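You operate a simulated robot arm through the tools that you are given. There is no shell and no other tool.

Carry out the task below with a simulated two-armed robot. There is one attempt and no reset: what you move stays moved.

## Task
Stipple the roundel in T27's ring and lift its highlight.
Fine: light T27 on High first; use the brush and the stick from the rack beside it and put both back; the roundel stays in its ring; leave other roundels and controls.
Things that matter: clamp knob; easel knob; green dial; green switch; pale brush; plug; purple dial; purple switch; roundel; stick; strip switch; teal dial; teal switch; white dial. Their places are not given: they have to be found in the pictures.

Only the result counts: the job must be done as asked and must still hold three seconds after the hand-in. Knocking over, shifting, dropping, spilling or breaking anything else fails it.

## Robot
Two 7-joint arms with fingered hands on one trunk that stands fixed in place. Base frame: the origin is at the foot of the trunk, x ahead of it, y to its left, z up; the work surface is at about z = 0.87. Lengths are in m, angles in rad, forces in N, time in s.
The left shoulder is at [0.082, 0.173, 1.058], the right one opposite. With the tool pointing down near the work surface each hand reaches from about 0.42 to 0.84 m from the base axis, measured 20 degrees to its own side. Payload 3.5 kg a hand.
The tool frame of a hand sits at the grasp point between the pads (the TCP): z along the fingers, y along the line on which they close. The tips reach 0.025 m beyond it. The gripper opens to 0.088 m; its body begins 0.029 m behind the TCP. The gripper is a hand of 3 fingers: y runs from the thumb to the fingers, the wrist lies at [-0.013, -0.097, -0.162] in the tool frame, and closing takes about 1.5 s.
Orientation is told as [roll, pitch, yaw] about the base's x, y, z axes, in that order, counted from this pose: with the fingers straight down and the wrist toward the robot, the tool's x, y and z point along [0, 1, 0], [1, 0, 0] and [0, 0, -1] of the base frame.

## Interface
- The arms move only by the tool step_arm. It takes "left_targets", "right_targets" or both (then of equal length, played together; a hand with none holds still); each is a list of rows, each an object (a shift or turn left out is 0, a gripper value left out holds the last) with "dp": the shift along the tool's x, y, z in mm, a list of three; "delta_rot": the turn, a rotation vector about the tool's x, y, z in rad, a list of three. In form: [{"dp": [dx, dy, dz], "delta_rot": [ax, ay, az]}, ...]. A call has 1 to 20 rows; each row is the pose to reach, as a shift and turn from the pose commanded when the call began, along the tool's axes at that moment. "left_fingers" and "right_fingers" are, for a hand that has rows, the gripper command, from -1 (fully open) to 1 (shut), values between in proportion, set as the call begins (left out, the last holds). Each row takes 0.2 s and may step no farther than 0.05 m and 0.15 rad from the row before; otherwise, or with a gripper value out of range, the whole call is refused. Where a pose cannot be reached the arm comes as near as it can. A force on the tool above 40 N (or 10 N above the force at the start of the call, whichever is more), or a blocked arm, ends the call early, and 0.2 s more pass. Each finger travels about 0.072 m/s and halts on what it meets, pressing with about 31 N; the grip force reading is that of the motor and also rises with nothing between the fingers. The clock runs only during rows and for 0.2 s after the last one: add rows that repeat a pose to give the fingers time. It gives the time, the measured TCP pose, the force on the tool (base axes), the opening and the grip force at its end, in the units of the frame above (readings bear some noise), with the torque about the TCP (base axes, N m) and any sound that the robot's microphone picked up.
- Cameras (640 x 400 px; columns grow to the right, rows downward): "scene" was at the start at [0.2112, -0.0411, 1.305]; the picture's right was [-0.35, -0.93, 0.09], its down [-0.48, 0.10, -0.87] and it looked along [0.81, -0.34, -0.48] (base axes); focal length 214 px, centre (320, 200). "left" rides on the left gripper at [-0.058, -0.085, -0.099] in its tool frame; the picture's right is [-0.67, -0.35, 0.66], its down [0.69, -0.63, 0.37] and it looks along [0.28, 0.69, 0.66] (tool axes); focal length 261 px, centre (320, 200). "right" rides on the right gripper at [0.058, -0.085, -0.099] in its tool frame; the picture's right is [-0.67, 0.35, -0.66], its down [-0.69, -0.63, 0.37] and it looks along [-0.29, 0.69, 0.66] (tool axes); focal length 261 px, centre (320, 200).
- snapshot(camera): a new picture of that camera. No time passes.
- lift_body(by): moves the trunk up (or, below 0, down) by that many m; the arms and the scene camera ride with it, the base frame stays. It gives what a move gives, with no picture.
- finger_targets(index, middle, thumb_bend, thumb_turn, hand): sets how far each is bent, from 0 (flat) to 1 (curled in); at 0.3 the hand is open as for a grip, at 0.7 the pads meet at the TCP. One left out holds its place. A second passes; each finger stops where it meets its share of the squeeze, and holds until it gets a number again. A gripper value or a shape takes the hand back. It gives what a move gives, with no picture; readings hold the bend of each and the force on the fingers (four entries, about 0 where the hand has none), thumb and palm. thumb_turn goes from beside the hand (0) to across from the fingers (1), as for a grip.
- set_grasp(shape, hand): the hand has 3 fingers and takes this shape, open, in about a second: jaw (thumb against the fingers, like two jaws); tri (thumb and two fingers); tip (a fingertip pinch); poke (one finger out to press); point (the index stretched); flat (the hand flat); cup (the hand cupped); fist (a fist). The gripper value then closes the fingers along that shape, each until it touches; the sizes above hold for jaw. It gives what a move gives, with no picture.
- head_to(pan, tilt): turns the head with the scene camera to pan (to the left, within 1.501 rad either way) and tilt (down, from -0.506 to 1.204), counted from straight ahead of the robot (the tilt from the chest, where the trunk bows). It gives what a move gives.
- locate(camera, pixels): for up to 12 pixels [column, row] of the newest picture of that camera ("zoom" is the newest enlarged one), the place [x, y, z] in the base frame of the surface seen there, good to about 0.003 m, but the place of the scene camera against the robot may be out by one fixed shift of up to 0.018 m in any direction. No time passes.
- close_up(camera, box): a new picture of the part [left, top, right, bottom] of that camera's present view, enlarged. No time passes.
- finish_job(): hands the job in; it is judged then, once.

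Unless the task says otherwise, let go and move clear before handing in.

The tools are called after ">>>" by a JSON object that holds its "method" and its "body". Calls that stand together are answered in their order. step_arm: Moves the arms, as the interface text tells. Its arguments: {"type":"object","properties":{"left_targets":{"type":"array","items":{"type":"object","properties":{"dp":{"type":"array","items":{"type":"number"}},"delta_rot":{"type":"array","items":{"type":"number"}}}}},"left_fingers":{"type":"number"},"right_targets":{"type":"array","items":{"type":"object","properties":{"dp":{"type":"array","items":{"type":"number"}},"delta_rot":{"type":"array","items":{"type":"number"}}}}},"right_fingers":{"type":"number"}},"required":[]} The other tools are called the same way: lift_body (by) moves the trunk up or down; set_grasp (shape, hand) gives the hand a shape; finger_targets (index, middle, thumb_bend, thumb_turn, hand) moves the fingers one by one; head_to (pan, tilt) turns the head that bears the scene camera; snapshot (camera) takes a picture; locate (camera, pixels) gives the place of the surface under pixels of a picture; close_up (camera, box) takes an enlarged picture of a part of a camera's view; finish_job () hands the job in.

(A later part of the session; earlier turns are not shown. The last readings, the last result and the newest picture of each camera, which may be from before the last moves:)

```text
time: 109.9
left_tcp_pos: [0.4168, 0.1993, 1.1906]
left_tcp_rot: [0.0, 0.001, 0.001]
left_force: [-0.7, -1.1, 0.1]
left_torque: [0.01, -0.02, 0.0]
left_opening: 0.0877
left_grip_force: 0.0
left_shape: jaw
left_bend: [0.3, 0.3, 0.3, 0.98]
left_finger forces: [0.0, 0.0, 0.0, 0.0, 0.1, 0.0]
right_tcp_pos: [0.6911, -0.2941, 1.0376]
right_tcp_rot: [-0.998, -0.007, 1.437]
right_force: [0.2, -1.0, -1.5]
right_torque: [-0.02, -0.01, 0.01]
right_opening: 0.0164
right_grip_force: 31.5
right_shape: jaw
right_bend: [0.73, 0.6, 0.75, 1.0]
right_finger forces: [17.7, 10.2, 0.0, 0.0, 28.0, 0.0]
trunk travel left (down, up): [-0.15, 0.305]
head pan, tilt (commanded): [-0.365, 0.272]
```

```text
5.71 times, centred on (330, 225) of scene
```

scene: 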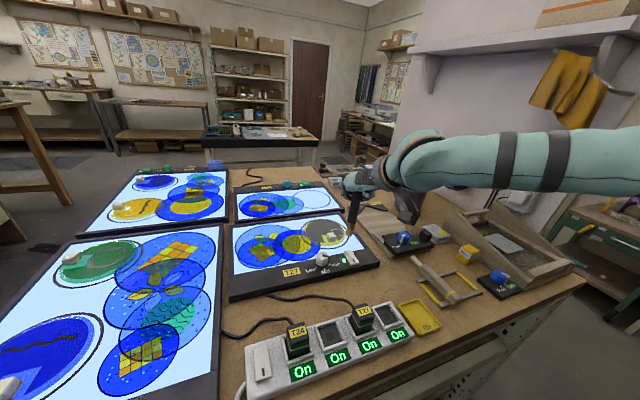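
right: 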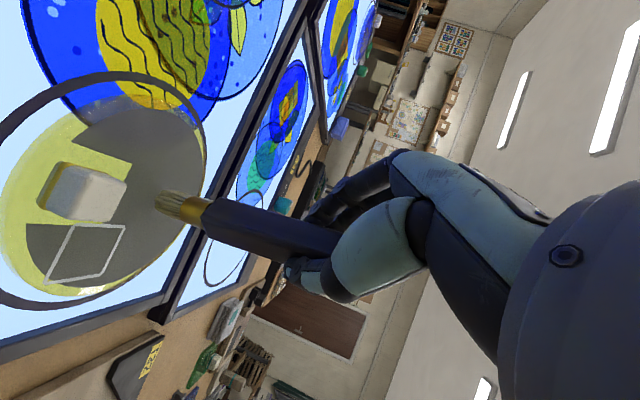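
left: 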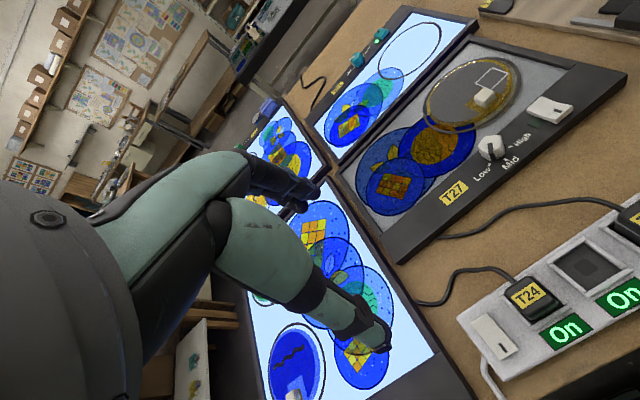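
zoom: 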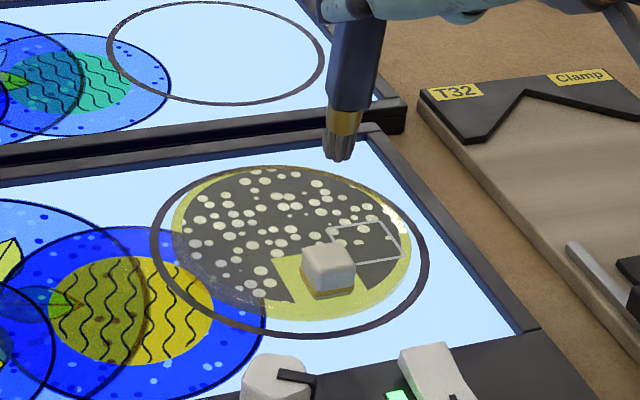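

Most of the far half is dotted. Remaining: the right side around the square and the near corners. Next dab at tip ≈(0.68,-0.313).

>>> {"method": "step_arm", "body": {"right_targets": [{"dp": [9.4, -9.4, -14.6]}, {"dp": [18.9, -18.9, -29.2]}, {"dp": [18.9, -18.9, -29.2]}, {"dp": [29, -18.9, -22.7]}, {"dp": [36.5, -18.9, -17.8]}, {"dp": [40.2, -18.9, -15.4]}, {"dp": [41.2, -18.9, -14.8]}, {"dp": [41.2, -18.9, -14.8]}]}}

>>> {"method": "step_arm", "body": {"right_targets": [{"dp": [-4, 0, -2.6]}, {"dp": [-12, 0, -7.8]}, {"dp": [-22, 0, -14.2]}]}}

>>> {"method": "close_up", "body": {"camera": "scene", "box": [285, 190, 375, 260]}}

```text
time: 111.7
left_tcp_pos: [0.4149, 0.2003, 1.1911]
left_tcp_rot: [-0.002, -0.003, 0.002]
left_force: [-0.3, 0.1, -0.4]
left_torque: [-0.01, 0.0, 0.0]
left_opening: 0.0877
left_grip_force: 0.1
left_shape: jaw
left_bend: [0.3, 0.3, 0.3, 0.98]
left_finger forces: [0.1, 0.0, 0.1, 0.1, 0.0, 0.0]
right_tcp_pos: [0.6534, -0.3072, 1.0134]
right_tcp_rot: [-1.002, -0.007, 1.433]
right_force: [-0.5, -0.7, 5.4]
right_torque: [0.04, -0.11, -0.03]
right_opening: 0.0166
right_grip_force: 31.1
right_shape: jaw
right_bend: [0.73, 0.6, 0.75, 1.0]
right_finger forces: [17.9, 10.7, 0.1, 0.0, 28.8, 0.0]
trunk travel left (down, up): [-0.15, 0.305]
head pan, tilt (commanded): [-0.365, 0.272]
```

```text
time: 112.5
left_tcp_pos: [0.4171, 0.199, 1.1913]
left_tcp_rot: [-0.001, 0.001, 0.001]
left_force: [0.3, 0.2, -0.9]
left_torque: [0.02, -0.01, 0.0]
left_opening: 0.0877
left_grip_force: 0.1
left_shape: jaw
left_bend: [0.3, 0.3, 0.3, 0.98]
left_finger forces: [0.1, 0.0, 0.0, 0.0, 0.1, 0.0]
right_tcp_pos: [0.6547, -0.308, 1.0384]
right_tcp_rot: [-0.997, -0.007, 1.436]
right_force: [0.4, -0.7, -1.2]
right_torque: [0.0, 0.02, 0.01]
right_opening: 0.0162
right_grip_force: 30.8
right_shape: jaw
right_bend: [0.73, 0.6, 0.75, 1.0]
right_finger forces: [17.8, 10.2, 0.1, 0.0, 28.0, 0.1]
trunk travel left (down, up): [-0.15, 0.305]
head pan, tilt (commanded): [-0.365, 0.272]
```

```text
5.71 times, centred on (330, 225) of scene
```

zoom: 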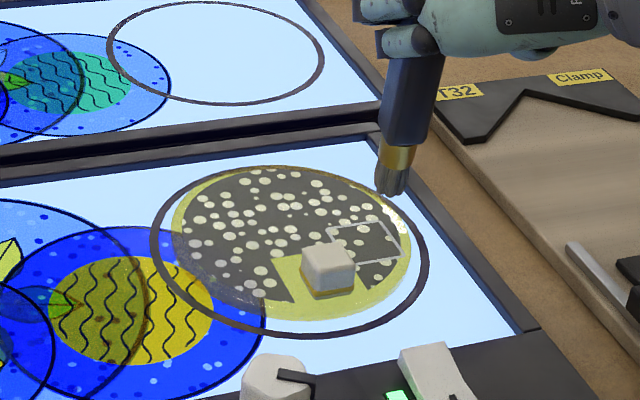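

A few more dots appeared to the right. I'll dab the near-right at tip ≈(0.655,-0.305), keeping clear of the cube.

>>> {"method": "step_arm", "body": {"right_targets": [{"dp": [14.9, 6.4, -22.8]}, {"dp": [14.9, 6.4, -22.8]}, {"dp": [25, 6.4, -16.3]}, {"dp": [32.5, 6.4, -11.4]}, {"dp": [36.2, 6.4, -9.0]}, {"dp": [37.5, 6.4, -8.2]}, {"dp": [37.5, 6.4, -8.2]}]}}

>>> {"method": "step_arm", "body": {"right_targets": [{"dp": [-4, 0, -2.6]}, {"dp": [-12, 0, -7.8]}, {"dp": [-22, 0, -14.2]}]}}

>>> {"method": "close_up", "body": {"camera": "scene", "box": [285, 190, 375, 260]}}

```text
time: 114.1
left_tcp_pos: [0.4154, 0.199, 1.1909]
left_tcp_rot: [-0.001, -0.001, 0.001]
left_force: [0.4, 0.0, 0.0]
left_torque: [-0.01, 0.03, 0.01]
left_opening: 0.0876
left_grip_force: 0.0
left_shape: jaw
left_bend: [0.3, 0.3, 0.3, 0.98]
left_finger forces: [0.0, 0.1, 0.1, 0.1, 0.1, 0.1]
right_tcp_pos: [0.6286, -0.2965, 1.0122]
right_tcp_rot: [-1.002, -0.008, 1.436]
right_force: [-0.2, 0.0, 9.9]
right_torque: [0.05, -0.16, -0.03]
right_opening: 0.0163
right_grip_force: 31.4
right_shape: jaw
right_bend: [0.73, 0.6, 0.75, 1.0]
right_finger forces: [18.0, 10.9, 0.0, 0.0, 29.2, 0.1]
trunk travel left (down, up): [-0.15, 0.305]
head pan, tilt (commanded): [-0.365, 0.272]
```

```text
time: 114.9
left_tcp_pos: [0.4175, 0.1991, 1.1908]
left_tcp_rot: [-0.001, 0.001, 0.002]
left_force: [0.3, 0.4, -0.5]
left_torque: [-0.03, 0.02, 0.02]
left_opening: 0.0878
left_grip_force: 0.0
left_shape: jaw
left_bend: [0.3, 0.3, 0.3, 0.98]
left_finger forces: [0.0, 0.1, 0.0, 0.0, 0.1, 0.1]
right_tcp_pos: [0.6289, -0.2997, 1.0369]
right_tcp_rot: [-1.0, -0.008, 1.435]
right_force: [1.1, 0.1, -2.0]
right_torque: [-0.02, -0.02, -0.01]
right_opening: 0.0164
right_grip_force: 31.7
right_shape: jaw
right_bend: [0.73, 0.6, 0.75, 1.0]
right_finger forces: [17.8, 10.2, 0.1, 0.0, 28.2, 0.0]
trunk travel left (down, up): [-0.15, 0.305]
head pan, tilt (commanded): [-0.365, 0.272]
```

```text
5.71 times, centred on (330, 225) of scene
```

zoom: 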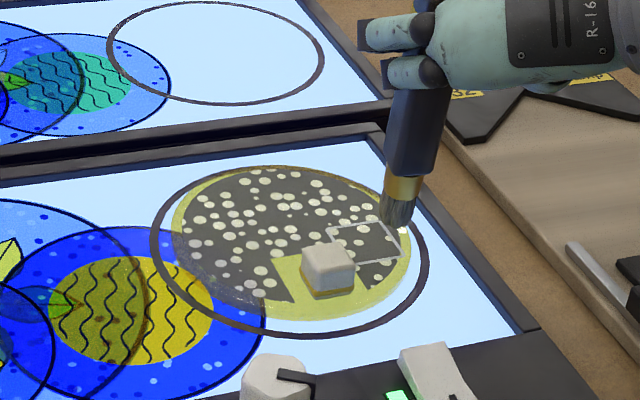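

The right side is dotted. One more dab on the near-left at tip ≈(0.665,-0.228), crossing above the cube with extra height.

>>> {"method": "step_arm", "body": {"right_targets": [{"dp": [-10, 0, -6.5]}, {"dp": [-10, 40, -7]}, {"dp": [-9.7, 79.6, -7.1]}, {"dp": [-9.7, 79.6, -7.1]}, {"dp": [5, 79.6, 2.4]}, {"dp": [15, 79.6, 8.8]}, {"dp": [19.5, 79.6, 11.7]}, {"dp": [21, 79.6, 12.7]}, {"dp": [21, 79.6, 12.7]}]}}

>>> {"method": "step_arm", "body": {"right_targets": [{"dp": [-4, 0, -2.6]}, {"dp": [-12, 0, -7.8]}, {"dp": [-28, 0, -18]}, {"dp": [-45, 0, -29]}]}}

>>> {"method": "close_up", "body": {"camera": "scene", "box": [285, 190, 375, 260]}}

>>> {"method": "snapshot", "body": {"camera": "right"}}

```text
time: 116.9
left_tcp_pos: [0.4162, 0.1991, 1.1893]
left_tcp_rot: [0.0, 0.0, 0.003]
left_force: [0.4, 0.1, 0.4]
left_torque: [-0.01, 0.0, 0.03]
left_opening: 0.0876
left_grip_force: 0.1
left_shape: jaw
left_bend: [0.3, 0.3, 0.3, 0.98]
left_finger forces: [0.0, 0.0, 0.0, 0.0, 0.1, 0.0]
right_tcp_pos: [0.6386, -0.2196, 1.0141]
right_tcp_rot: [-1.0, -0.006, 1.438]
right_force: [-1.2, 0.5, 3.3]
right_torque: [0.03, -0.02, -0.02]
right_opening: 0.0165
right_grip_force: 30.9
right_shape: jaw
right_bend: [0.73, 0.6, 0.75, 1.0]
right_finger forces: [17.8, 10.4, 0.0, 0.0, 28.5, 0.0]
trunk travel left (down, up): [-0.15, 0.305]
head pan, tilt (commanded): [-0.365, 0.272]
```

```text
time: 117.9
left_tcp_pos: [0.4156, 0.1983, 1.1913]
left_tcp_rot: [-0.002, 0.001, 0.002]
left_force: [-0.1, -0.4, 0.3]
left_torque: [0.02, 0.01, 0.0]
left_opening: 0.0879
left_grip_force: 0.0
left_shape: jaw
left_bend: [0.3, 0.3, 0.3, 0.98]
left_finger forces: [0.0, 0.1, 0.0, 0.0, 0.0, 0.0]
right_tcp_pos: [0.6394, -0.2191, 1.0674]
right_tcp_rot: [-1.001, -0.006, 1.436]
right_force: [0.1, -1.4, -0.9]
right_torque: [0.02, 0.02, -0.02]
right_opening: 0.0166
right_grip_force: 30.7
right_shape: jaw
right_bend: [0.73, 0.6, 0.75, 1.0]
right_finger forces: [17.8, 10.3, 0.0, 0.0, 28.0, 0.1]
trunk travel left (down, up): [-0.15, 0.305]
head pan, tilt (commanded): [-0.365, 0.272]
```

```text
5.71 times, centred on (330, 225) of scene
```

zoom: 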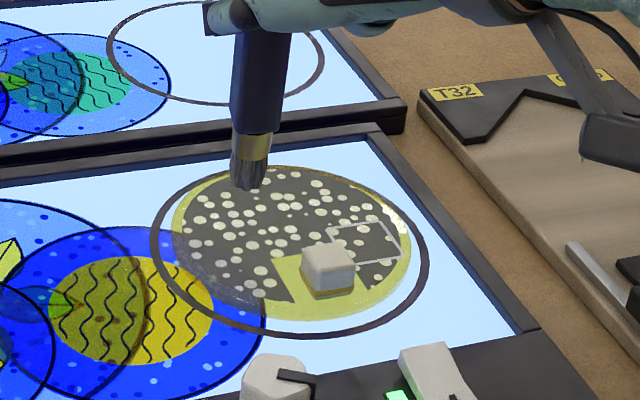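

```text
taken
```

right: 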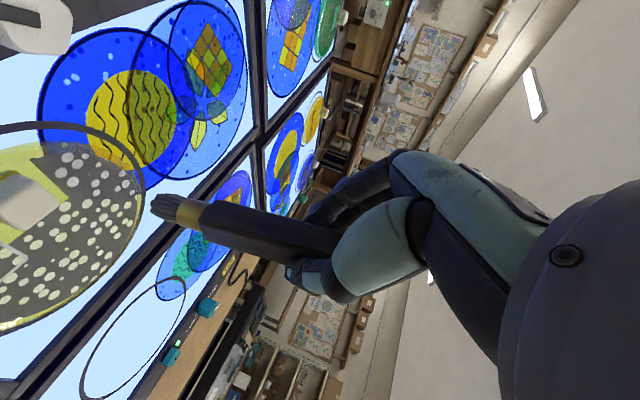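

The dots now spread over nearly the whole grey. I'll look closer for untouched patches from both views.

>>> {"method": "close_up", "body": {"camera": "right", "box": [0, 110, 200, 340]}}

>>> {"method": "close_up", "body": {"camera": "scene", "box": [305, 210, 355, 250]}}

```text
1.74 times, centred on (100, 225) of right
```

zoom: 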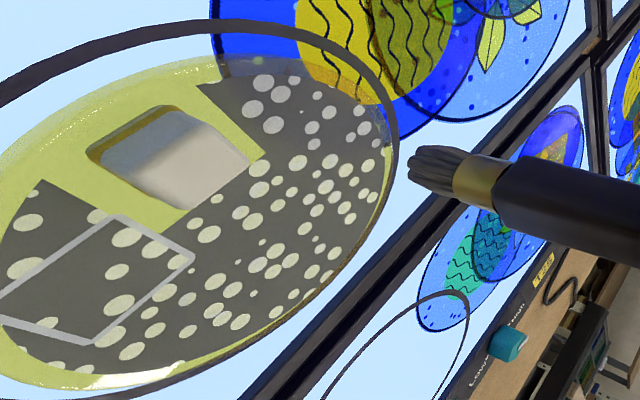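

```text
10.00 times, centred on (330, 230) of scene
```

zoom: 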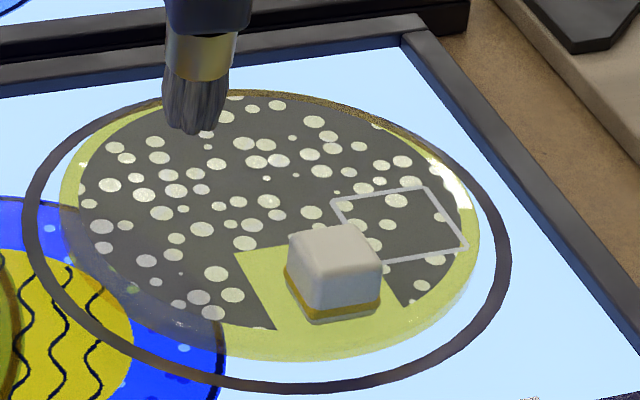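

The grey is now stippled all over, including under the square. I'll carry the brush back: first retreat toward me, then turn the yaw back to 0.9 and bring the hand upright.

>>> {"method": "step_arm", "body": {"right_targets": [{"dp": [7.2, -23, -19]}, {"dp": [14.4, -46, -38]}, {"dp": [21.7, -69.7, -57.6]}, {"dp": [21.7, -69.7, -57.6], "delta_rot": [0.112, 0, 0.073]}, {"dp": [21.7, -69.7, -57.6], "delta_rot": [0.225, 0, 0.146]}, {"dp": [21.7, -69.7, -57.6], "delta_rot": [0.337, 0, 0.218]}, {"dp": [21.7, -69.7, -57.6], "delta_rot": [0.45, 0, 0.291]}, {"dp": [21.7, -69.7, -57.6], "delta_rot": [0.45, 0, 0.291]}]}}

>>> {"method": "step_arm", "body": {"right_targets": [{"delta_rot": [0, 0.14, 0]}, {"delta_rot": [0, 0.28, 0]}, {"delta_rot": [0, 0.42, 0]}, {"delta_rot": [0, 0.56, 0]}, {"delta_rot": [0, 0.7, 0]}, {"delta_rot": [0, 0.84, 0]}, {"delta_rot": [0, 0.98, 0]}, {"delta_rot": [0, 1.0, 0]}]}}

```text
time: 119.7
left_tcp_pos: [0.4167, 0.198, 1.1909]
left_tcp_rot: [0.0, 0.001, 0.002]
left_force: [0.2, -1.0, -1.4]
left_torque: [-0.01, -0.03, 0.0]
left_opening: 0.0878
left_grip_force: 0.1
left_shape: jaw
left_bend: [0.3, 0.3, 0.3, 0.98]
left_finger forces: [0.0, 0.0, 0.0, 0.0, 0.1, 0.0]
right_tcp_pos: [0.5693, -0.2817, 1.0788]
right_tcp_rot: [-0.997, -0.006, 0.898]
right_force: [-0.8, -0.1, -1.4]
right_torque: [0.01, 0.0, 0.05]
right_opening: 0.0165
right_grip_force: 31.1
right_shape: jaw
right_bend: [0.73, 0.6, 0.75, 1.0]
right_finger forces: [17.7, 10.1, 0.0, 0.1, 27.7, 0.0]
trunk travel left (down, up): [-0.15, 0.305]
head pan, tilt (commanded): [-0.365, 0.272]
```

```text
time: 121.5
left_tcp_pos: [0.4171, 0.1987, 1.19]
left_tcp_rot: [-0.001, 0.001, 0.002]
left_force: [-0.1, 0.2, 0.2]
left_torque: [-0.02, -0.01, -0.01]
left_opening: 0.0875
left_grip_force: 0.1
left_shape: jaw
left_bend: [0.3, 0.3, 0.3, 0.98]
left_finger forces: [0.1, 0.1, 0.0, 0.1, 0.0, 0.1]
right_tcp_pos: [0.5695, -0.2807, 1.0793]
right_tcp_rot: [0.005, -0.007, 0.9]
right_force: [-0.1, 0.3, -1.0]
right_torque: [-0.01, -0.02, 0.0]
right_opening: 0.0163
right_grip_force: 30.8
right_shape: jaw
right_bend: [0.73, 0.6, 0.75, 1.0]
right_finger forces: [17.4, 9.9, 0.1, 0.0, 27.3, 0.0]
trunk travel left (down, up): [-0.15, 0.305]
head pan, tilt (commanded): [-0.365, 0.272]
```

Upright again at yaw 0.9. Now back over the rack, turning to yaw -1.57.

>>> {"method": "step_arm", "body": {"right_targets": [{"dp": [-2, -16, -13], "delta_rot": [0, 0, 0.137]}, {"dp": [-4, -32, -13], "delta_rot": [0, 0, 0.274]}, {"dp": [-6, -49, -13], "delta_rot": [0, 0, 0.411]}, {"dp": [-8, -65, -13], "delta_rot": [0, 0, 0.548]}, {"dp": [-10, -81, -13], "delta_rot": [0, 0, 0.685]}, {"dp": [-12, -98, -13], "delta_rot": [0, 0, 0.822]}, {"dp": [-14, -114, -13], "delta_rot": [0, 0, 0.959]}, {"dp": [-16, -130, -13], "delta_rot": [0, 0, 1.096]}, {"dp": [-18, -147, -13], "delta_rot": [0, 0, 1.233]}, {"dp": [-20, -163, -13], "delta_rot": [0, 0, 1.37]}, {"dp": [-22, -179, -13], "delta_rot": [0, 0, 1.507]}, {"dp": [-24, -195, -13], "delta_rot": [0, 0, 1.644]}, {"dp": [-26, -212, -13], "delta_rot": [0, 0, 1.781]}, {"dp": [-28, -228, -13], "delta_rot": [0, 0, 1.918]}, {"dp": [-30, -244, -13], "delta_rot": [0, 0, 2.055]}, {"dp": [-32, -261, -13], "delta_rot": [0, 0, 2.192]}, {"dp": [-34, -277, -13], "delta_rot": [0, 0, 2.329]}, {"dp": [-36.2, -293.3, -13], "delta_rot": [0, 0, 2.47]}, {"dp": [-36.2, -293.3, -13], "delta_rot": [0, 0, 2.47]}]}}

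>>> {"method": "step_arm", "body": {"right_targets": [{"delta_rot": [0, 0.14, 0]}, {"delta_rot": [0, 0.28, 0]}, {"delta_rot": [0, 0.42, 0]}, {"delta_rot": [0, 0.56, 0]}, {"delta_rot": [0, 0.7, 0]}, {"delta_rot": [0, 0.704, 0]}]}}

>>> {"method": "snapshot", "body": {"camera": "right"}}

```text
time: 125.5
left_tcp_pos: [0.4168, 0.1982, 1.1908]
left_tcp_rot: [-0.001, 0.0, 0.002]
left_force: [0.6, 0.0, 0.2]
left_torque: [-0.02, -0.01, 0.01]
left_opening: 0.0879
left_grip_force: 0.0
left_shape: jaw
left_bend: [0.3, 0.3, 0.3, 0.98]
left_finger forces: [0.1, 0.1, 0.1, 0.1, 0.1, 0.1]
right_tcp_pos: [0.4148, -0.5334, 1.0892]
right_tcp_rot: [0.0, 0.01, -1.573]
right_force: [0.8, 1.3, -1.0]
right_torque: [-0.01, 0.0, -0.02]
right_opening: 0.0168
right_grip_force: 31.1
right_shape: jaw
right_bend: [0.73, 0.6, 0.75, 1.0]
right_finger forces: [17.3, 10.0, 0.0, 0.1, 27.3, 0.0]
trunk travel left (down, up): [-0.15, 0.305]
head pan, tilt (commanded): [-0.365, 0.272]
```

```text
time: 126.9
left_tcp_pos: [0.417, 0.198, 1.1902]
left_tcp_rot: [0.001, 0.002, 0.003]
left_force: [-0.6, 0.0, -0.3]
left_torque: [0.0, 0.05, -0.01]
left_opening: 0.0875
left_grip_force: 0.2
left_shape: jaw
left_bend: [0.3, 0.3, 0.3, 0.98]
left_finger forces: [0.1, 0.0, 0.0, 0.0, 0.0, 0.0]
right_tcp_pos: [0.4156, -0.5328, 1.0886]
right_tcp_rot: [0.707, 0.008, -1.571]
right_force: [-0.8, -0.1, -0.8]
right_torque: [0.01, 0.02, -0.02]
right_opening: 0.0163
right_grip_force: 30.6
right_shape: jaw
right_bend: [0.73, 0.6, 0.75, 1.0]
right_finger forces: [17.4, 9.9, 0.0, 0.1, 27.3, 0.0]
trunk travel left (down, up): [-0.15, 0.305]
head pan, tilt (commanded): [-0.365, 0.272]
```

```text
taken
```

right: 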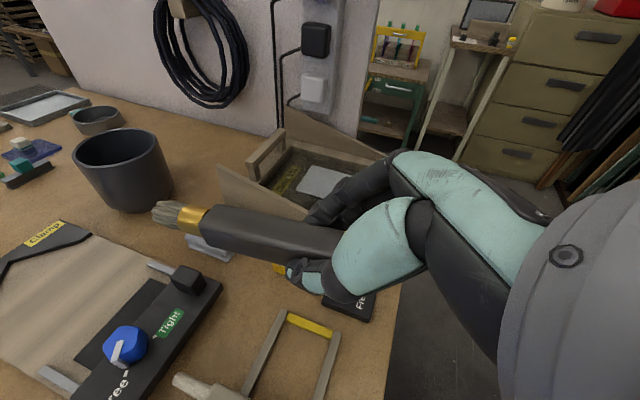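

The pose over the rack matches the grasp pose. I'll check whether the brush has turned in the grip (compare tip height) before lowering.

>>> {"method": "locate", "body": {"camera": "right", "pixels": [[157, 209], [172, 213], [190, 217], [210, 222], [240, 230], [270, 238], [300, 246], [215, 235], [225, 210]]}}

>>> {"method": "close_up", "body": {"camera": "right", "box": [130, 150, 370, 320]}}

>>> {"method": "close_up", "body": {"camera": "scene", "box": [400, 170, 560, 310]}}

```text
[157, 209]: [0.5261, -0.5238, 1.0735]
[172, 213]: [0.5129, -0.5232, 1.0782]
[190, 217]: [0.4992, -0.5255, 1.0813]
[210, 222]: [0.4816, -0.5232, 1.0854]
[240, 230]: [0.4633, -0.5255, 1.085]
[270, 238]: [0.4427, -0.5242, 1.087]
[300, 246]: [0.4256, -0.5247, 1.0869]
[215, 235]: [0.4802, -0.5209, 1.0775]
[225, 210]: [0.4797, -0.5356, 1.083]
```

```text
2.35 times, centred on (250, 235) of right
```

zoom: 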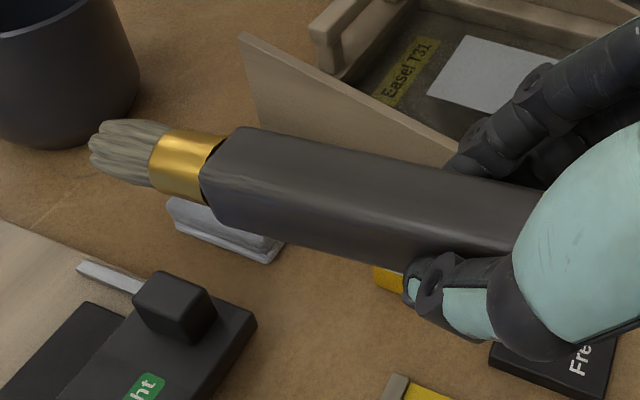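

```text
2.86 times, centred on (480, 240) of scene
```

zoom: 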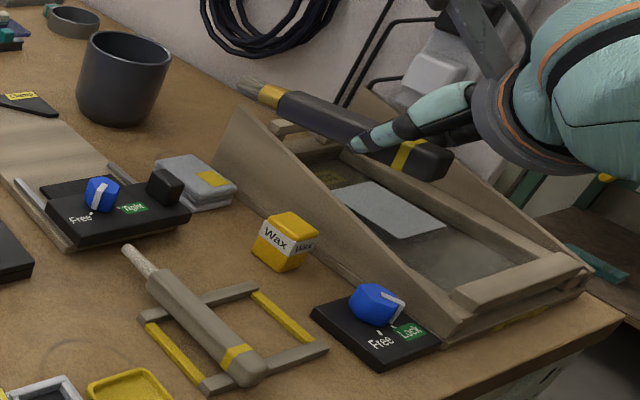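

The brush is still level in the grip (handle top within ~2 mm of before). I'll lower it over the rack to about 6 mm above rest.

>>> {"method": "step_arm", "body": {"right_targets": [{"dp": [-26, 0, 30.4]}, {"dp": [-52, 0, 60.8]}, {"dp": [-78, 0, 91.2]}, {"dp": [-104, 0, 121.6]}, {"dp": [-116.1, 0, 135.7]}, {"dp": [-116.1, 0, 135.7]}]}}

>>> {"method": "snapshot", "body": {"camera": "right"}}

>>> {"method": "close_up", "body": {"camera": "scene", "box": [400, 220, 540, 310]}}

```text
time: 128.3
left_tcp_pos: [0.4166, 0.1978, 1.1906]
left_tcp_rot: [0.001, -0.001, 0.001]
left_force: [-0.3, -0.5, 0.2]
left_torque: [0.01, -0.01, 0.03]
left_opening: 0.0878
left_grip_force: 0.0
left_shape: jaw
left_bend: [0.3, 0.3, 0.3, 0.98]
left_finger forces: [0.1, 0.0, 0.0, 0.0, 0.1, 0.0]
right_tcp_pos: [0.4163, -0.532, 0.9112]
right_tcp_rot: [0.704, 0.007, -1.569]
right_force: [-0.5, 0.2, -0.8]
right_torque: [-0.04, 0.01, -0.04]
right_opening: 0.0162
right_grip_force: 31.2
right_shape: jaw
right_bend: [0.73, 0.6, 0.75, 1.0]
right_finger forces: [17.1, 9.8, 0.0, 0.0, 27.0, 0.0]
trunk travel left (down, up): [-0.15, 0.305]
head pan, tilt (commanded): [-0.365, 0.272]
```

```text
taken
```

right: 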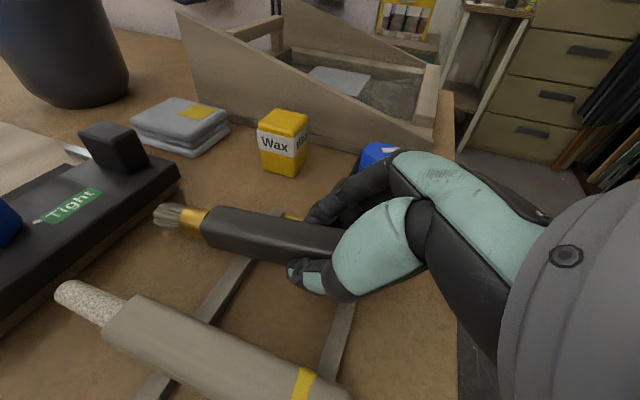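

```text
4.44 times, centred on (470, 265) of scene
```

zoom: 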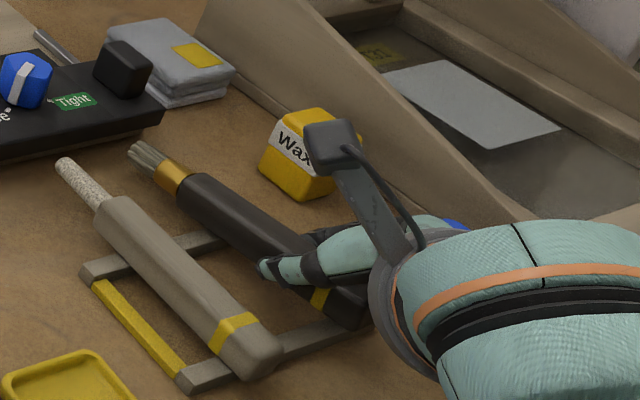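

The brush hovers just over the rails. I'll lower the last 8 mm gently and watch the force.

>>> {"method": "step_arm", "body": {"right_targets": [{"dp": [-2, 0, 2.3]}, {"dp": [-3.3, 0, 3.8]}, {"dp": [-4.6, 0, 5.3]}, {"dp": [-5.2, 0, 6.1]}, {"dp": [-5.2, 0, 6.1]}]}}

>>> {"method": "close_up", "body": {"camera": "scene", "box": [400, 220, 540, 310]}}

```text
time: 129.5
left_tcp_pos: [0.4171, 0.1981, 1.1903]
left_tcp_rot: [-0.001, -0.001, 0.002]
left_force: [0.2, -0.6, 0.3]
left_torque: [0.0, 0.01, -0.03]
left_opening: 0.0879
left_grip_force: 0.1
left_shape: jaw
left_bend: [0.3, 0.3, 0.3, 0.98]
left_finger forces: [0.0, 0.1, 0.0, 0.0, 0.0, 0.0]
right_tcp_pos: [0.4145, -0.5319, 0.904]
right_tcp_rot: [0.706, 0.006, -1.571]
right_force: [-0.6, -0.1, 0.9]
right_torque: [0.02, -0.02, 0.0]
right_opening: 0.0164
right_grip_force: 31.1
right_shape: jaw
right_bend: [0.73, 0.6, 0.75, 1.0]
right_finger forces: [18.0, 9.6, 0.0, 0.0, 27.2, 0.0]
trunk travel left (down, up): [-0.15, 0.305]
head pan, tilt (commanded): [-0.365, 0.272]
```

```text
4.44 times, centred on (470, 265) of scene
```

zoom: 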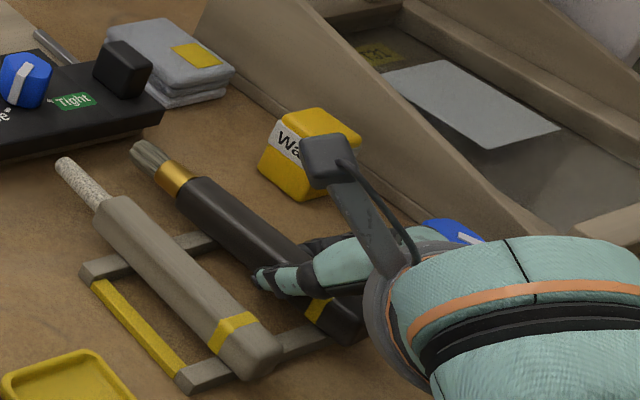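

There is a first hint of contact (force z from -0.8 to +0.9). I'll go 1.3 mm lower, then open the hand to the earlier width.

>>> {"method": "step_arm", "body": {"right_targets": [{"dp": [-0.5, 0, 0.6]}, {"dp": [-0.9, 0, 1.0]}, {"dp": [-0.9, 0, 1.0]}]}}

>>> {"method": "step_arm", "body": {"right_targets": [{"dp": [0, 0, 0]}, {"dp": [0, 0, 0]}, {"dp": [0, 0, 0]}, {"dp": [0, 0, 0]}, {"dp": [0, 0, 0]}], "right_fingers": -0.15}}

>>> {"method": "close_up", "body": {"camera": "right", "box": [130, 150, 400, 340]}}

>>> {"method": "close_up", "body": {"camera": "scene", "box": [400, 220, 540, 310]}}

```text
time: 130.3
left_tcp_pos: [0.4171, 0.1988, 1.1911]
left_tcp_rot: [-0.001, 0.001, 0.002]
left_force: [0.9, 0.1, 0.0]
left_torque: [-0.02, -0.01, 0.0]
left_opening: 0.088
left_grip_force: 0.0
left_shape: jaw
left_bend: [0.3, 0.3, 0.3, 0.98]
left_finger forces: [0.0, 0.1, 0.0, 0.1, 0.0, 0.1]
right_tcp_pos: [0.414, -0.5312, 0.9026]
right_tcp_rot: [0.705, 0.01, -1.57]
right_force: [-0.5, 0.3, 0.7]
right_torque: [-0.01, -0.08, 0.01]
right_opening: 0.0165
right_grip_force: 31.1
right_shape: jaw
right_bend: [0.73, 0.6, 0.75, 1.0]
right_finger forces: [18.0, 9.5, 0.0, 0.1, 27.6, 0.0]
trunk travel left (down, up): [-0.15, 0.305]
head pan, tilt (commanded): [-0.365, 0.272]
```

```text
time: 131.5
left_tcp_pos: [0.4161, 0.1988, 1.1915]
left_tcp_rot: [-0.001, 0.001, 0.001]
left_force: [0.0, 0.4, -0.4]
left_torque: [-0.02, -0.02, 0.01]
left_opening: 0.0877
left_grip_force: 0.1
left_shape: jaw
left_bend: [0.3, 0.3, 0.3, 0.98]
left_finger forces: [0.1, 0.1, 0.0, 0.1, 0.0, 0.0]
right_tcp_pos: [0.4163, -0.5307, 0.9029]
right_tcp_rot: [0.705, 0.009, -1.57]
right_force: [0.3, 0.8, -0.6]
right_torque: [0.01, 0.01, -0.02]
right_opening: 0.05
right_grip_force: 0.1
right_shape: jaw
right_bend: [0.74, 0.42, 0.66, 1.0]
right_finger forces: [0.1, 0.0, 0.0, 0.1, 0.0, 0.1]
trunk travel left (down, up): [-0.15, 0.305]
head pan, tilt (commanded): [-0.365, 0.272]
```

```text
2.11 times, centred on (265, 245) of right
```

zoom: 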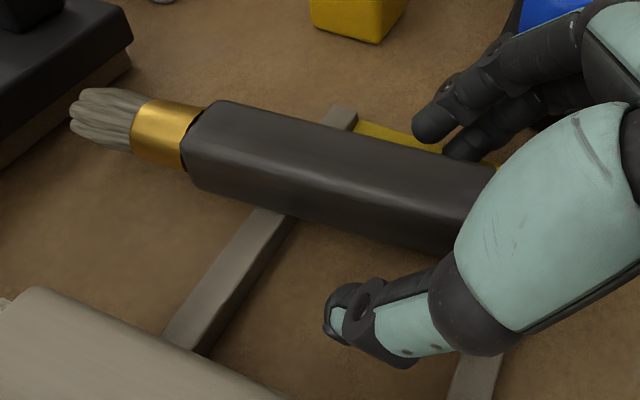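

```text
4.44 times, centred on (470, 265) of scene
```

zoom: 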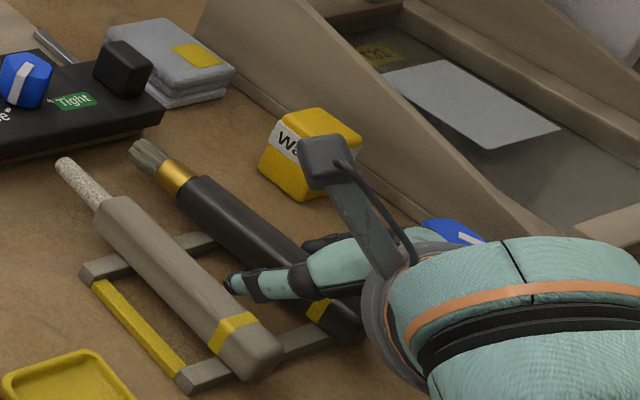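

The brush lies on the rack again. I'll rise straight up and shift across to the stick (y≈-0.4625).

>>> {"method": "step_arm", "body": {"right_targets": [{"dp": [9.8, 0, -11.4]}, {"dp": [26, 0, -30.4]}, {"dp": [42, 0, -49.4]}, {"dp": [42, -34, -49.4]}, {"dp": [42, -68, -49.4]}, {"dp": [42, -68, -49.4]}]}}

>>> {"method": "snapshot", "body": {"camera": "right"}}

>>> {"method": "snapshot", "body": {"camera": "scene"}}

```text
time: 132.9
left_tcp_pos: [0.4158, 0.1994, 1.1912]
left_tcp_rot: [-0.001, 0.0, 0.002]
left_force: [0.3, 0.4, -0.4]
left_torque: [-0.02, -0.02, -0.03]
left_opening: 0.0878
left_grip_force: 0.1
left_shape: jaw
left_bend: [0.3, 0.3, 0.3, 0.98]
left_finger forces: [0.0, 0.0, 0.1, 0.0, 0.1, 0.0]
right_tcp_pos: [0.4111, -0.4652, 0.9675]
right_tcp_rot: [0.703, 0.008, -1.565]
right_force: [0.1, -1.1, -0.8]
right_torque: [0.0, 0.02, 0.01]
right_opening: 0.0504
right_grip_force: 0.1
right_shape: jaw
right_bend: [0.74, 0.41, 0.66, 1.0]
right_finger forces: [0.0, 0.0, 0.0, 0.0, 0.0, 0.0]
right hand out of reach, approached as far as the arm can: row 5, 6
trunk travel left (down, up): [-0.15, 0.305]
head pan, tilt (commanded): [-0.365, 0.272]
```

```text
taken
```

right: 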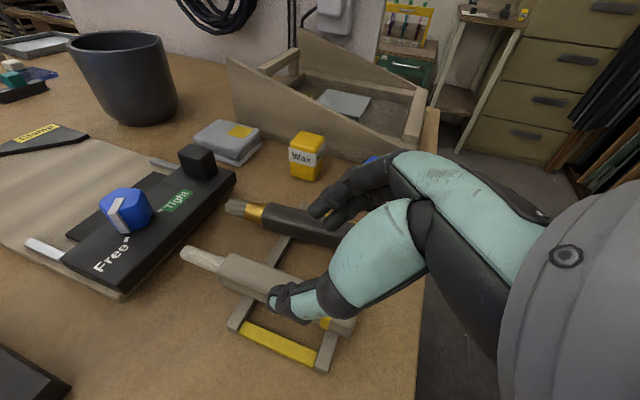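

```text
taken
```

scene: 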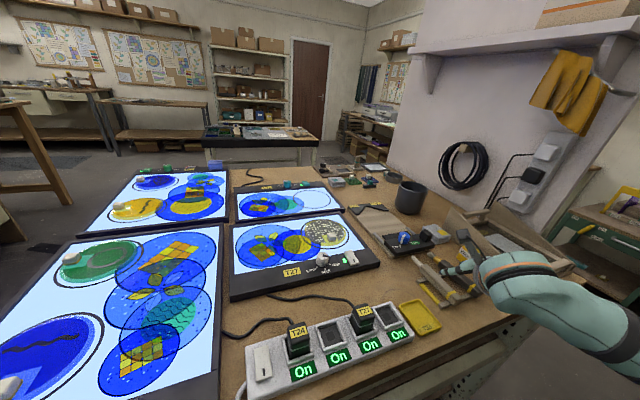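

The hand is slightly beyond its near limit here with the 0.7 tilt. I'll reduce the tilt to 0.5 and shift forward 1.5 cm, which moves the wrist outward.

>>> {"method": "step_arm", "body": {"right_targets": [{"dp": [5.7, 0, 4.8], "delta_rot": [0, -0.1, 0]}, {"dp": [11.4, 0, 9.7], "delta_rot": [0, -0.2, 0]}, {"dp": [11.4, 0, 9.7], "delta_rot": [0, -0.2, 0]}]}}

>>> {"method": "snapshot", "body": {"camera": "right"}}

>>> {"method": "close_up", "body": {"camera": "right", "box": [150, 180, 400, 360]}}

```text
time: 133.7
left_tcp_pos: [0.4163, 0.1992, 1.1907]
left_tcp_rot: [-0.001, 0.001, 0.0]
left_force: [-1.0, 0.1, -0.6]
left_torque: [0.01, 0.01, -0.01]
left_opening: 0.0878
left_grip_force: 0.1
left_shape: jaw
left_bend: [0.3, 0.3, 0.3, 0.98]
left_finger forces: [0.0, 0.1, 0.0, 0.0, 0.0, 0.0]
right_tcp_pos: [0.4252, -0.4773, 0.9682]
right_tcp_rot: [0.503, 0.009, -1.567]
right_force: [0.7, -0.6, 0.5]
right_torque: [0.0, -0.01, -0.01]
right_opening: 0.0503
right_grip_force: 0.1
right_shape: jaw
right_bend: [0.74, 0.41, 0.66, 1.0]
right_finger forces: [0.0, 0.0, 0.1, 0.0, 0.0, 0.0]
right hand out of reach, approached as far as the arm can: row 1, 2, 3
trunk travel left (down, up): [-0.15, 0.305]
head pan, tilt (commanded): [-0.365, 0.272]
```

```text
taken
```

right: 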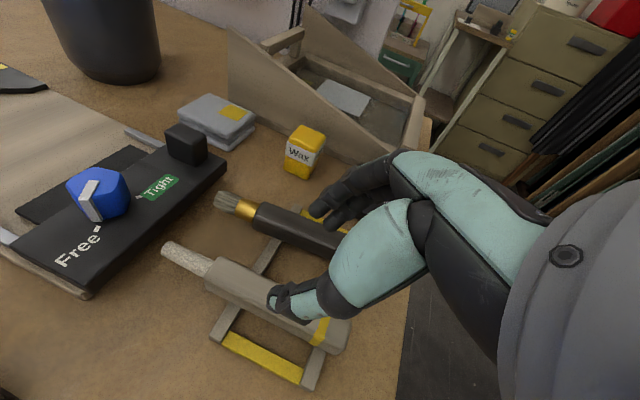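

```text
2.22 times, centred on (275, 270) of right
```

zoom: 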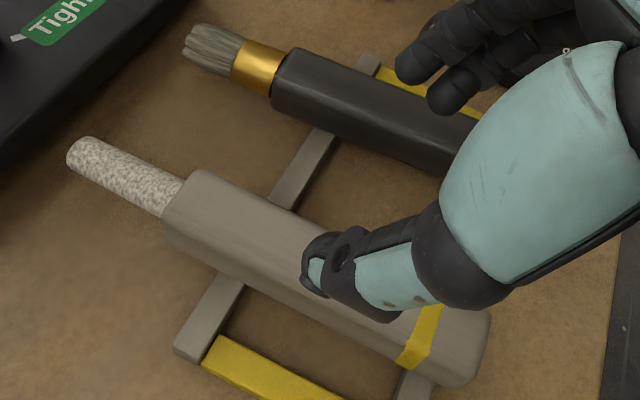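

At tilt 0.5 the arm is more limited (y only -0.477); more tilt and a nearer x were better. I'll try tilt 0.85 at x≈0.40.

>>> {"method": "step_arm", "body": {"right_targets": [{"dp": [-7, 0, -4], "delta_rot": [0, 0.12, 0]}, {"dp": [-15, 0, -8], "delta_rot": [0, 0.24, 0]}, {"dp": [-21.9, -7, -12], "delta_rot": [0, 0.35, 0]}, {"dp": [-21.9, -14.8, -12], "delta_rot": [0, 0.35, 0]}, {"dp": [-21.9, -14.8, -12], "delta_rot": [0, 0.35, 0]}]}}

```text
time: 134.9
left_tcp_pos: [0.4164, 0.1982, 1.1907]
left_tcp_rot: [0.001, 0.0, 0.002]
left_force: [-0.5, -0.9, -0.5]
left_torque: [-0.05, 0.0, -0.01]
left_opening: 0.0878
left_grip_force: 0.1
left_shape: jaw
left_bend: [0.3, 0.3, 0.3, 0.98]
left_finger forces: [0.0, 0.1, 0.0, 0.1, 0.0, 0.1]
right_tcp_pos: [0.4114, -0.4745, 0.967]
right_tcp_rot: [0.856, 0.007, -1.571]
right_force: [0.5, -0.6, -0.2]
right_torque: [0.05, 0.0, 0.02]
right_opening: 0.0505
right_grip_force: 0.0
right_shape: jaw
right_bend: [0.74, 0.41, 0.66, 1.0]
right_finger forces: [0.0, 0.0, 0.1, 0.1, 0.0, 0.0]
right hand out of reach, approached as far as the arm can: row 3, 4, 5
trunk travel left (down, up): [-0.15, 0.305]
head pan, tilt (commanded): [-0.365, 0.272]
```

The stick sits right at the edge of this arm's range with yaw -1.57. Lowering the trunk a little should relax that limit; I'll first look with the head at where the right elbow and forearm are relative to the table.

>>> {"method": "head_to", "body": {"pan": -1.2, "tilt": 0.6}}

>>> {"method": "snapshot", "body": {"camera": "scene"}}

```text
time: 136.1
left_tcp_pos: [0.4174, 0.1996, 1.1905]
left_tcp_rot: [0.0, -0.001, 0.001]
left_force: [0.3, -0.7, 0.0]
left_torque: [-0.01, -0.02, -0.01]
left_opening: 0.0877
left_grip_force: 0.0
left_shape: jaw
left_bend: [0.3, 0.3, 0.3, 0.98]
left_finger forces: [0.0, 0.0, 0.0, 0.0, 0.0, 0.0]
right_tcp_pos: [0.4107, -0.4739, 0.9683]
right_tcp_rot: [0.857, 0.01, -1.572]
right_force: [-0.5, -0.2, 0.6]
right_torque: [-0.01, -0.01, -0.04]
right_opening: 0.0504
right_grip_force: 0.0
right_shape: jaw
right_bend: [0.74, 0.41, 0.66, 1.0]
right_finger forces: [0.0, 0.0, 0.1, 0.0, 0.0, 0.1]
trunk travel left (down, up): [-0.15, 0.305]
head pan, tilt (commanded): [-1.201, 0.6]
```

```text
taken
```

scene: 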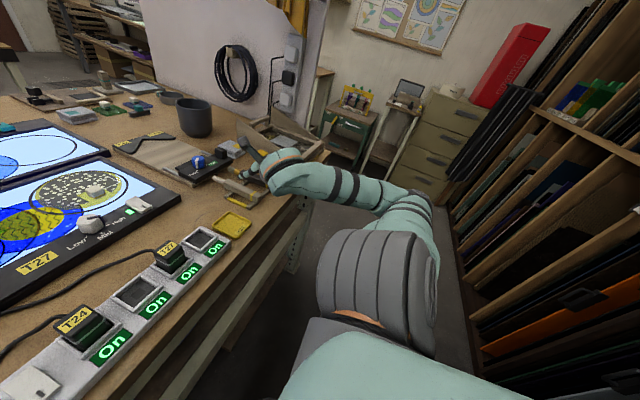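

The elbow hangs out to the right of the table over open floor, so lowering the trunk is safe once the hands are higher. I'll raise the right hand by 13 cm first, then lower the trunk by 8 cm.

>>> {"method": "step_arm", "body": {"right_targets": [{"dp": [25, 0, -21]}, {"dp": [50, 0, -43]}, {"dp": [75, 0, -65], "delta_rot": [0, -0.08, 0]}, {"dp": [98, 0, -85], "delta_rot": [0, -0.15, 0]}, {"dp": [98, 0, -85], "delta_rot": [0, -0.15, 0]}]}}

>>> {"method": "lift_body", "body": {"by": -0.08}}

>>> {"method": "snapshot", "body": {"camera": "scene"}}

```text
time: 137.3
left_tcp_pos: [0.417, 0.1978, 1.1911]
left_tcp_rot: [0.0, 0.001, 0.001]
left_force: [-1.1, -0.8, -0.2]
left_torque: [0.02, -0.01, 0.01]
left_opening: 0.0876
left_grip_force: 0.0
left_shape: jaw
left_bend: [0.3, 0.3, 0.3, 0.98]
left_finger forces: [0.1, 0.1, 0.0, 0.1, 0.0, 0.0]
right_tcp_pos: [0.4149, -0.4747, 1.0981]
right_tcp_rot: [0.704, 0.008, -1.568]
right_force: [1.1, -0.2, 0.0]
right_torque: [0.0, 0.02, -0.01]
right_opening: 0.0502
right_grip_force: 0.0
right_shape: jaw
right_bend: [0.74, 0.41, 0.66, 1.0]
right_finger forces: [0.0, 0.0, 0.0, 0.1, 0.0, 0.0]
trunk travel left (down, up): [-0.15, 0.305]
head pan, tilt (commanded): [-1.201, 0.6]
```

```text
time: 138.4
left_tcp_pos: [0.4154, 0.198, 1.1107]
left_tcp_rot: [0.0, -0.002, 0.002]
left_force: [0.5, 0.1, -0.1]
left_torque: [0.01, -0.02, 0.0]
left_opening: 0.0877
left_grip_force: 0.1
left_shape: jaw
left_bend: [0.3, 0.3, 0.3, 0.98]
left_finger forces: [0.0, 0.1, 0.0, 0.1, 0.0, 0.1]
right_tcp_pos: [0.4113, -0.4757, 1.0183]
right_tcp_rot: [0.705, 0.01, -1.568]
right_force: [0.0, 0.1, 0.0]
right_torque: [0.04, -0.02, 0.01]
right_opening: 0.0507
right_grip_force: 0.0
right_shape: jaw
right_bend: [0.74, 0.41, 0.66, 1.0]
right_finger forces: [0.0, 0.0, 0.0, 0.0, 0.0, 0.1]
trunk travel left (down, up): [-0.07, 0.385]
head pan, tilt (commanded): [-1.201, 0.6]
```

```text
taken
```

scene: 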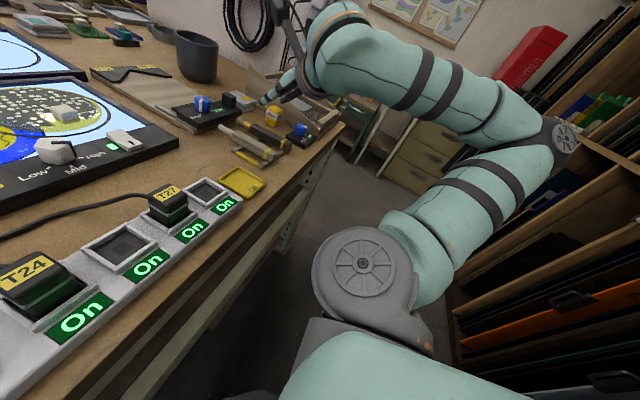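

The elbow now sticks out to the right (≈(560,140)); I'll check its distance from the shelving.

>>> {"method": "locate", "body": {"camera": "scene", "pixels": [[562, 140], [570, 135], [590, 160], [600, 120], [560, 190], [480, 300], [520, 240], [340, 25], [400, 80]]}}

```text
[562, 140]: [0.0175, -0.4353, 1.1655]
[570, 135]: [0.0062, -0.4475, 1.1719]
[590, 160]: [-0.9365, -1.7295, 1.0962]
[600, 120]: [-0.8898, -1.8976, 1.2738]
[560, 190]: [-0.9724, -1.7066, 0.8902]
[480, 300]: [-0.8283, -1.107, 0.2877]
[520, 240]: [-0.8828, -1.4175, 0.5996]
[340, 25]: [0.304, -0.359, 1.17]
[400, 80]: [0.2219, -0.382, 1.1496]
```

The elbow is over a metre from the shelving. Now I'll go to y=-0.4625 above the stick at z≈0.968 with the trunk lowered.

>>> {"method": "step_arm", "body": {"right_targets": [{"dp": [1, -7, 0]}, {"dp": [3, -13.5, 2.6]}, {"dp": [-14, -13.5, 22]}, {"dp": [-29.4, -13.5, 40.7]}, {"dp": [-29.4, -13.5, 40.7]}]}}

>>> {"method": "snapshot", "body": {"camera": "right"}}

```text
time: 139.6
left_tcp_pos: [0.4165, 0.1983, 1.1103]
left_tcp_rot: [-0.001, -0.001, 0.002]
left_force: [0.1, 0.2, 0.4]
left_torque: [-0.01, -0.02, -0.01]
left_opening: 0.0877
left_grip_force: 0.0
left_shape: jaw
left_bend: [0.3, 0.3, 0.3, 0.98]
left_finger forces: [0.1, 0.0, 0.1, 0.1, 0.0, 0.0]
right_tcp_pos: [0.4189, -0.4623, 0.9678]
right_tcp_rot: [0.703, 0.011, -1.571]
right_force: [-0.1, -0.2, 0.4]
right_torque: [0.04, 0.0, -0.01]
right_opening: 0.0504
right_grip_force: 0.1
right_shape: jaw
right_bend: [0.74, 0.41, 0.66, 1.0]
right_finger forces: [0.0, 0.1, 0.0, 0.0, 0.1, 0.0]
trunk travel left (down, up): [-0.07, 0.385]
head pan, tilt (commanded): [-1.201, 0.6]
```

```text
taken
```

right: 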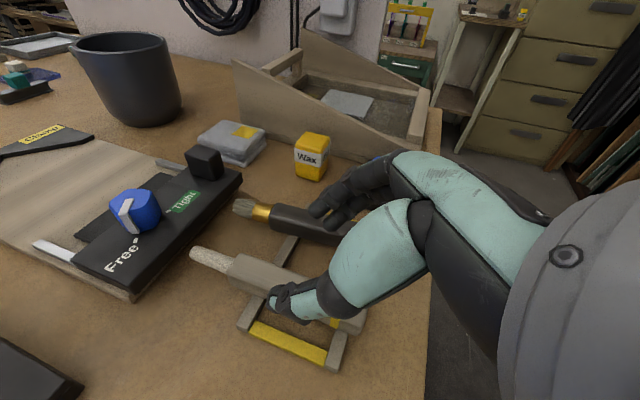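

With the trunk lowered, the pose is reached cleanly. I'll measure the stick's midline from this view.

>>> {"method": "close_up", "body": {"camera": "right", "box": [170, 190, 380, 350]}}

>>> {"method": "locate", "body": {"camera": "right", "pixels": [[194, 251], [205, 256], [220, 262], [245, 270], [262, 276], [232, 276], [240, 257], [262, 266], [250, 285], [247, 210], [300, 223], [290, 218]]}}

```text
2.50 times, centred on (275, 270) of right
```

zoom: 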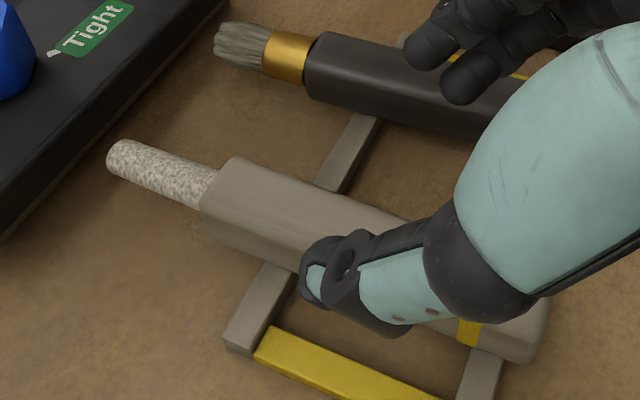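

```text
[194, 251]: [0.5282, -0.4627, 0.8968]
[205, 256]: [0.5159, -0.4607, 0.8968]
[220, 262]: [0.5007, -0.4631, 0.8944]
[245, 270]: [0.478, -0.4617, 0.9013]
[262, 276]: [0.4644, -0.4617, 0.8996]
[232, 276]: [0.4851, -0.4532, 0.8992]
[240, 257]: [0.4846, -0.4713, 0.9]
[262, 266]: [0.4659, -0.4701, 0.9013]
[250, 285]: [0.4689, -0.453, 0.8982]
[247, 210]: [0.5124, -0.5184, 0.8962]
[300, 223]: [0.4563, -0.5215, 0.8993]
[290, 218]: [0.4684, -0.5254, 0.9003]
```

The stick's midline is y≈-0.462 and its tip at x≈0.529. I'll descend to z≈0.9035 around its handle.

>>> {"method": "step_arm", "body": {"right_targets": [{"dp": [-12, 0, 13]}, {"dp": [-24, 0, 26]}, {"dp": [-36, 0, 39]}, {"dp": [-44, 0, 47]}, {"dp": [-44, 0, 47]}]}}

>>> {"method": "close_up", "body": {"camera": "right", "box": [150, 160, 400, 340]}}

```text
time: 140.8
left_tcp_pos: [0.4152, 0.2005, 1.1107]
left_tcp_rot: [-0.001, -0.003, 0.002]
left_force: [-0.1, 0.6, 0.0]
left_torque: [0.03, 0.03, 0.01]
left_opening: 0.0876
left_grip_force: 0.0
left_shape: jaw
left_bend: [0.3, 0.3, 0.3, 0.98]
left_finger forces: [0.0, 0.0, 0.1, 0.1, 0.1, 0.0]
right_tcp_pos: [0.4293, -0.4831, 0.9214]
right_tcp_rot: [0.708, 0.005, -1.57]
right_force: [-2.1, 2.5, 11.6]
right_torque: [-0.31, -0.01, -0.06]
right_opening: 0.0499
right_grip_force: 0.1
right_shape: jaw
right_bend: [0.74, 0.42, 0.66, 1.0]
right_finger forces: [0.0, 10.0, 0.1, 0.0, 1.0, 0.0]
right hand out of reach, approached as far as the arm can: row 1, 2, 3, 4, 5
trunk travel left (down, up): [-0.07, 0.385]
head pan, tilt (commanded): [-1.201, 0.6]
```

```text
2.22 times, centred on (275, 250) of right
```

zoom: 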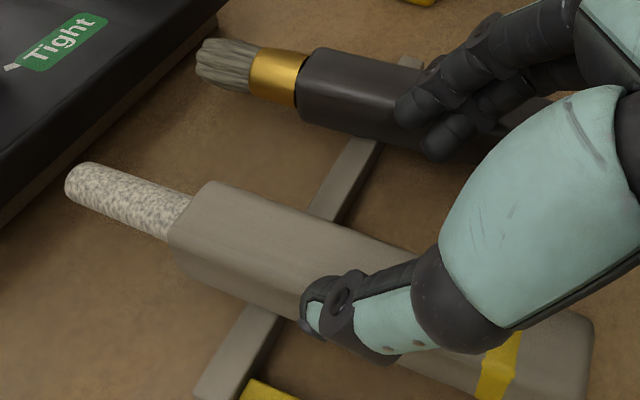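

The arm ran out of range and drifted 2 cm, and a finger is touching the brush/stick (10 N). I'll back straight up at once.

>>> {"method": "step_arm", "body": {"right_targets": [{"dp": [10, 0, -11.4]}, {"dp": [26, 0, -30.5]}, {"dp": [45, 0, -53]}, {"dp": [45, 0, -53]}]}}

>>> {"method": "snapshot", "body": {"camera": "right"}}

>>> {"method": "close_up", "body": {"camera": "scene", "box": [200, 70, 360, 190]}}

```text
time: 141.8
left_tcp_pos: [0.4175, 0.1981, 1.1109]
left_tcp_rot: [0.0, -0.002, 0.001]
left_force: [-0.2, 0.2, -0.3]
left_torque: [0.02, 0.01, 0.0]
left_opening: 0.0877
left_grip_force: 0.0
left_shape: jaw
left_bend: [0.3, 0.3, 0.3, 0.98]
left_finger forces: [0.1, 0.1, 0.1, 0.1, 0.1, 0.1]
right_tcp_pos: [0.4292, -0.4853, 0.9882]
right_tcp_rot: [0.704, 0.009, -1.57]
right_force: [0.5, 0.5, 1.0]
right_torque: [-0.01, 0.04, 0.05]
right_opening: 0.0503
right_grip_force: 0.1
right_shape: jaw
right_bend: [0.74, 0.42, 0.66, 1.0]
right_finger forces: [0.0, 0.0, 0.0, 0.1, 0.0, 0.0]
trunk travel left (down, up): [-0.07, 0.385]
head pan, tilt (commanded): [-1.201, 0.6]
```

```text
taken
```

right: 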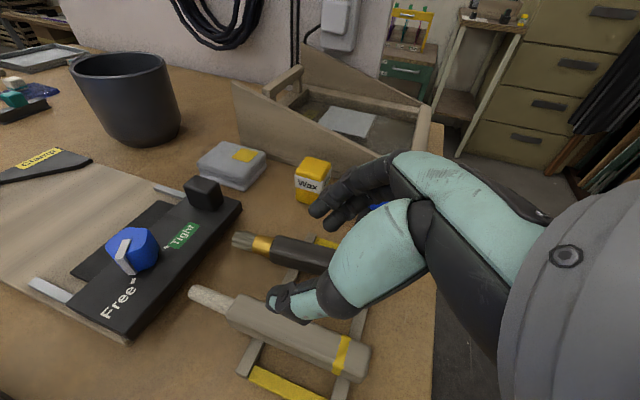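

```text
3.33 times, centred on (280, 130) of scene
```

zoom: 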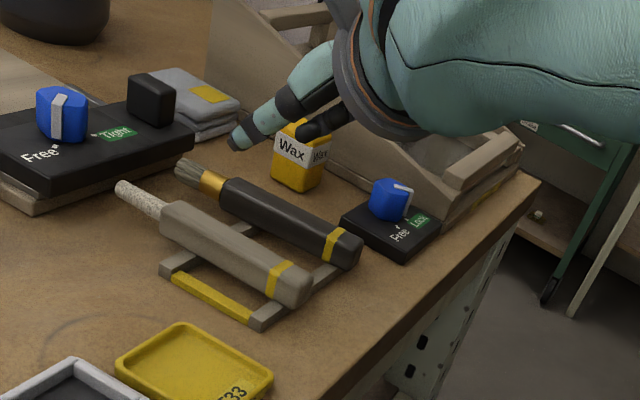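

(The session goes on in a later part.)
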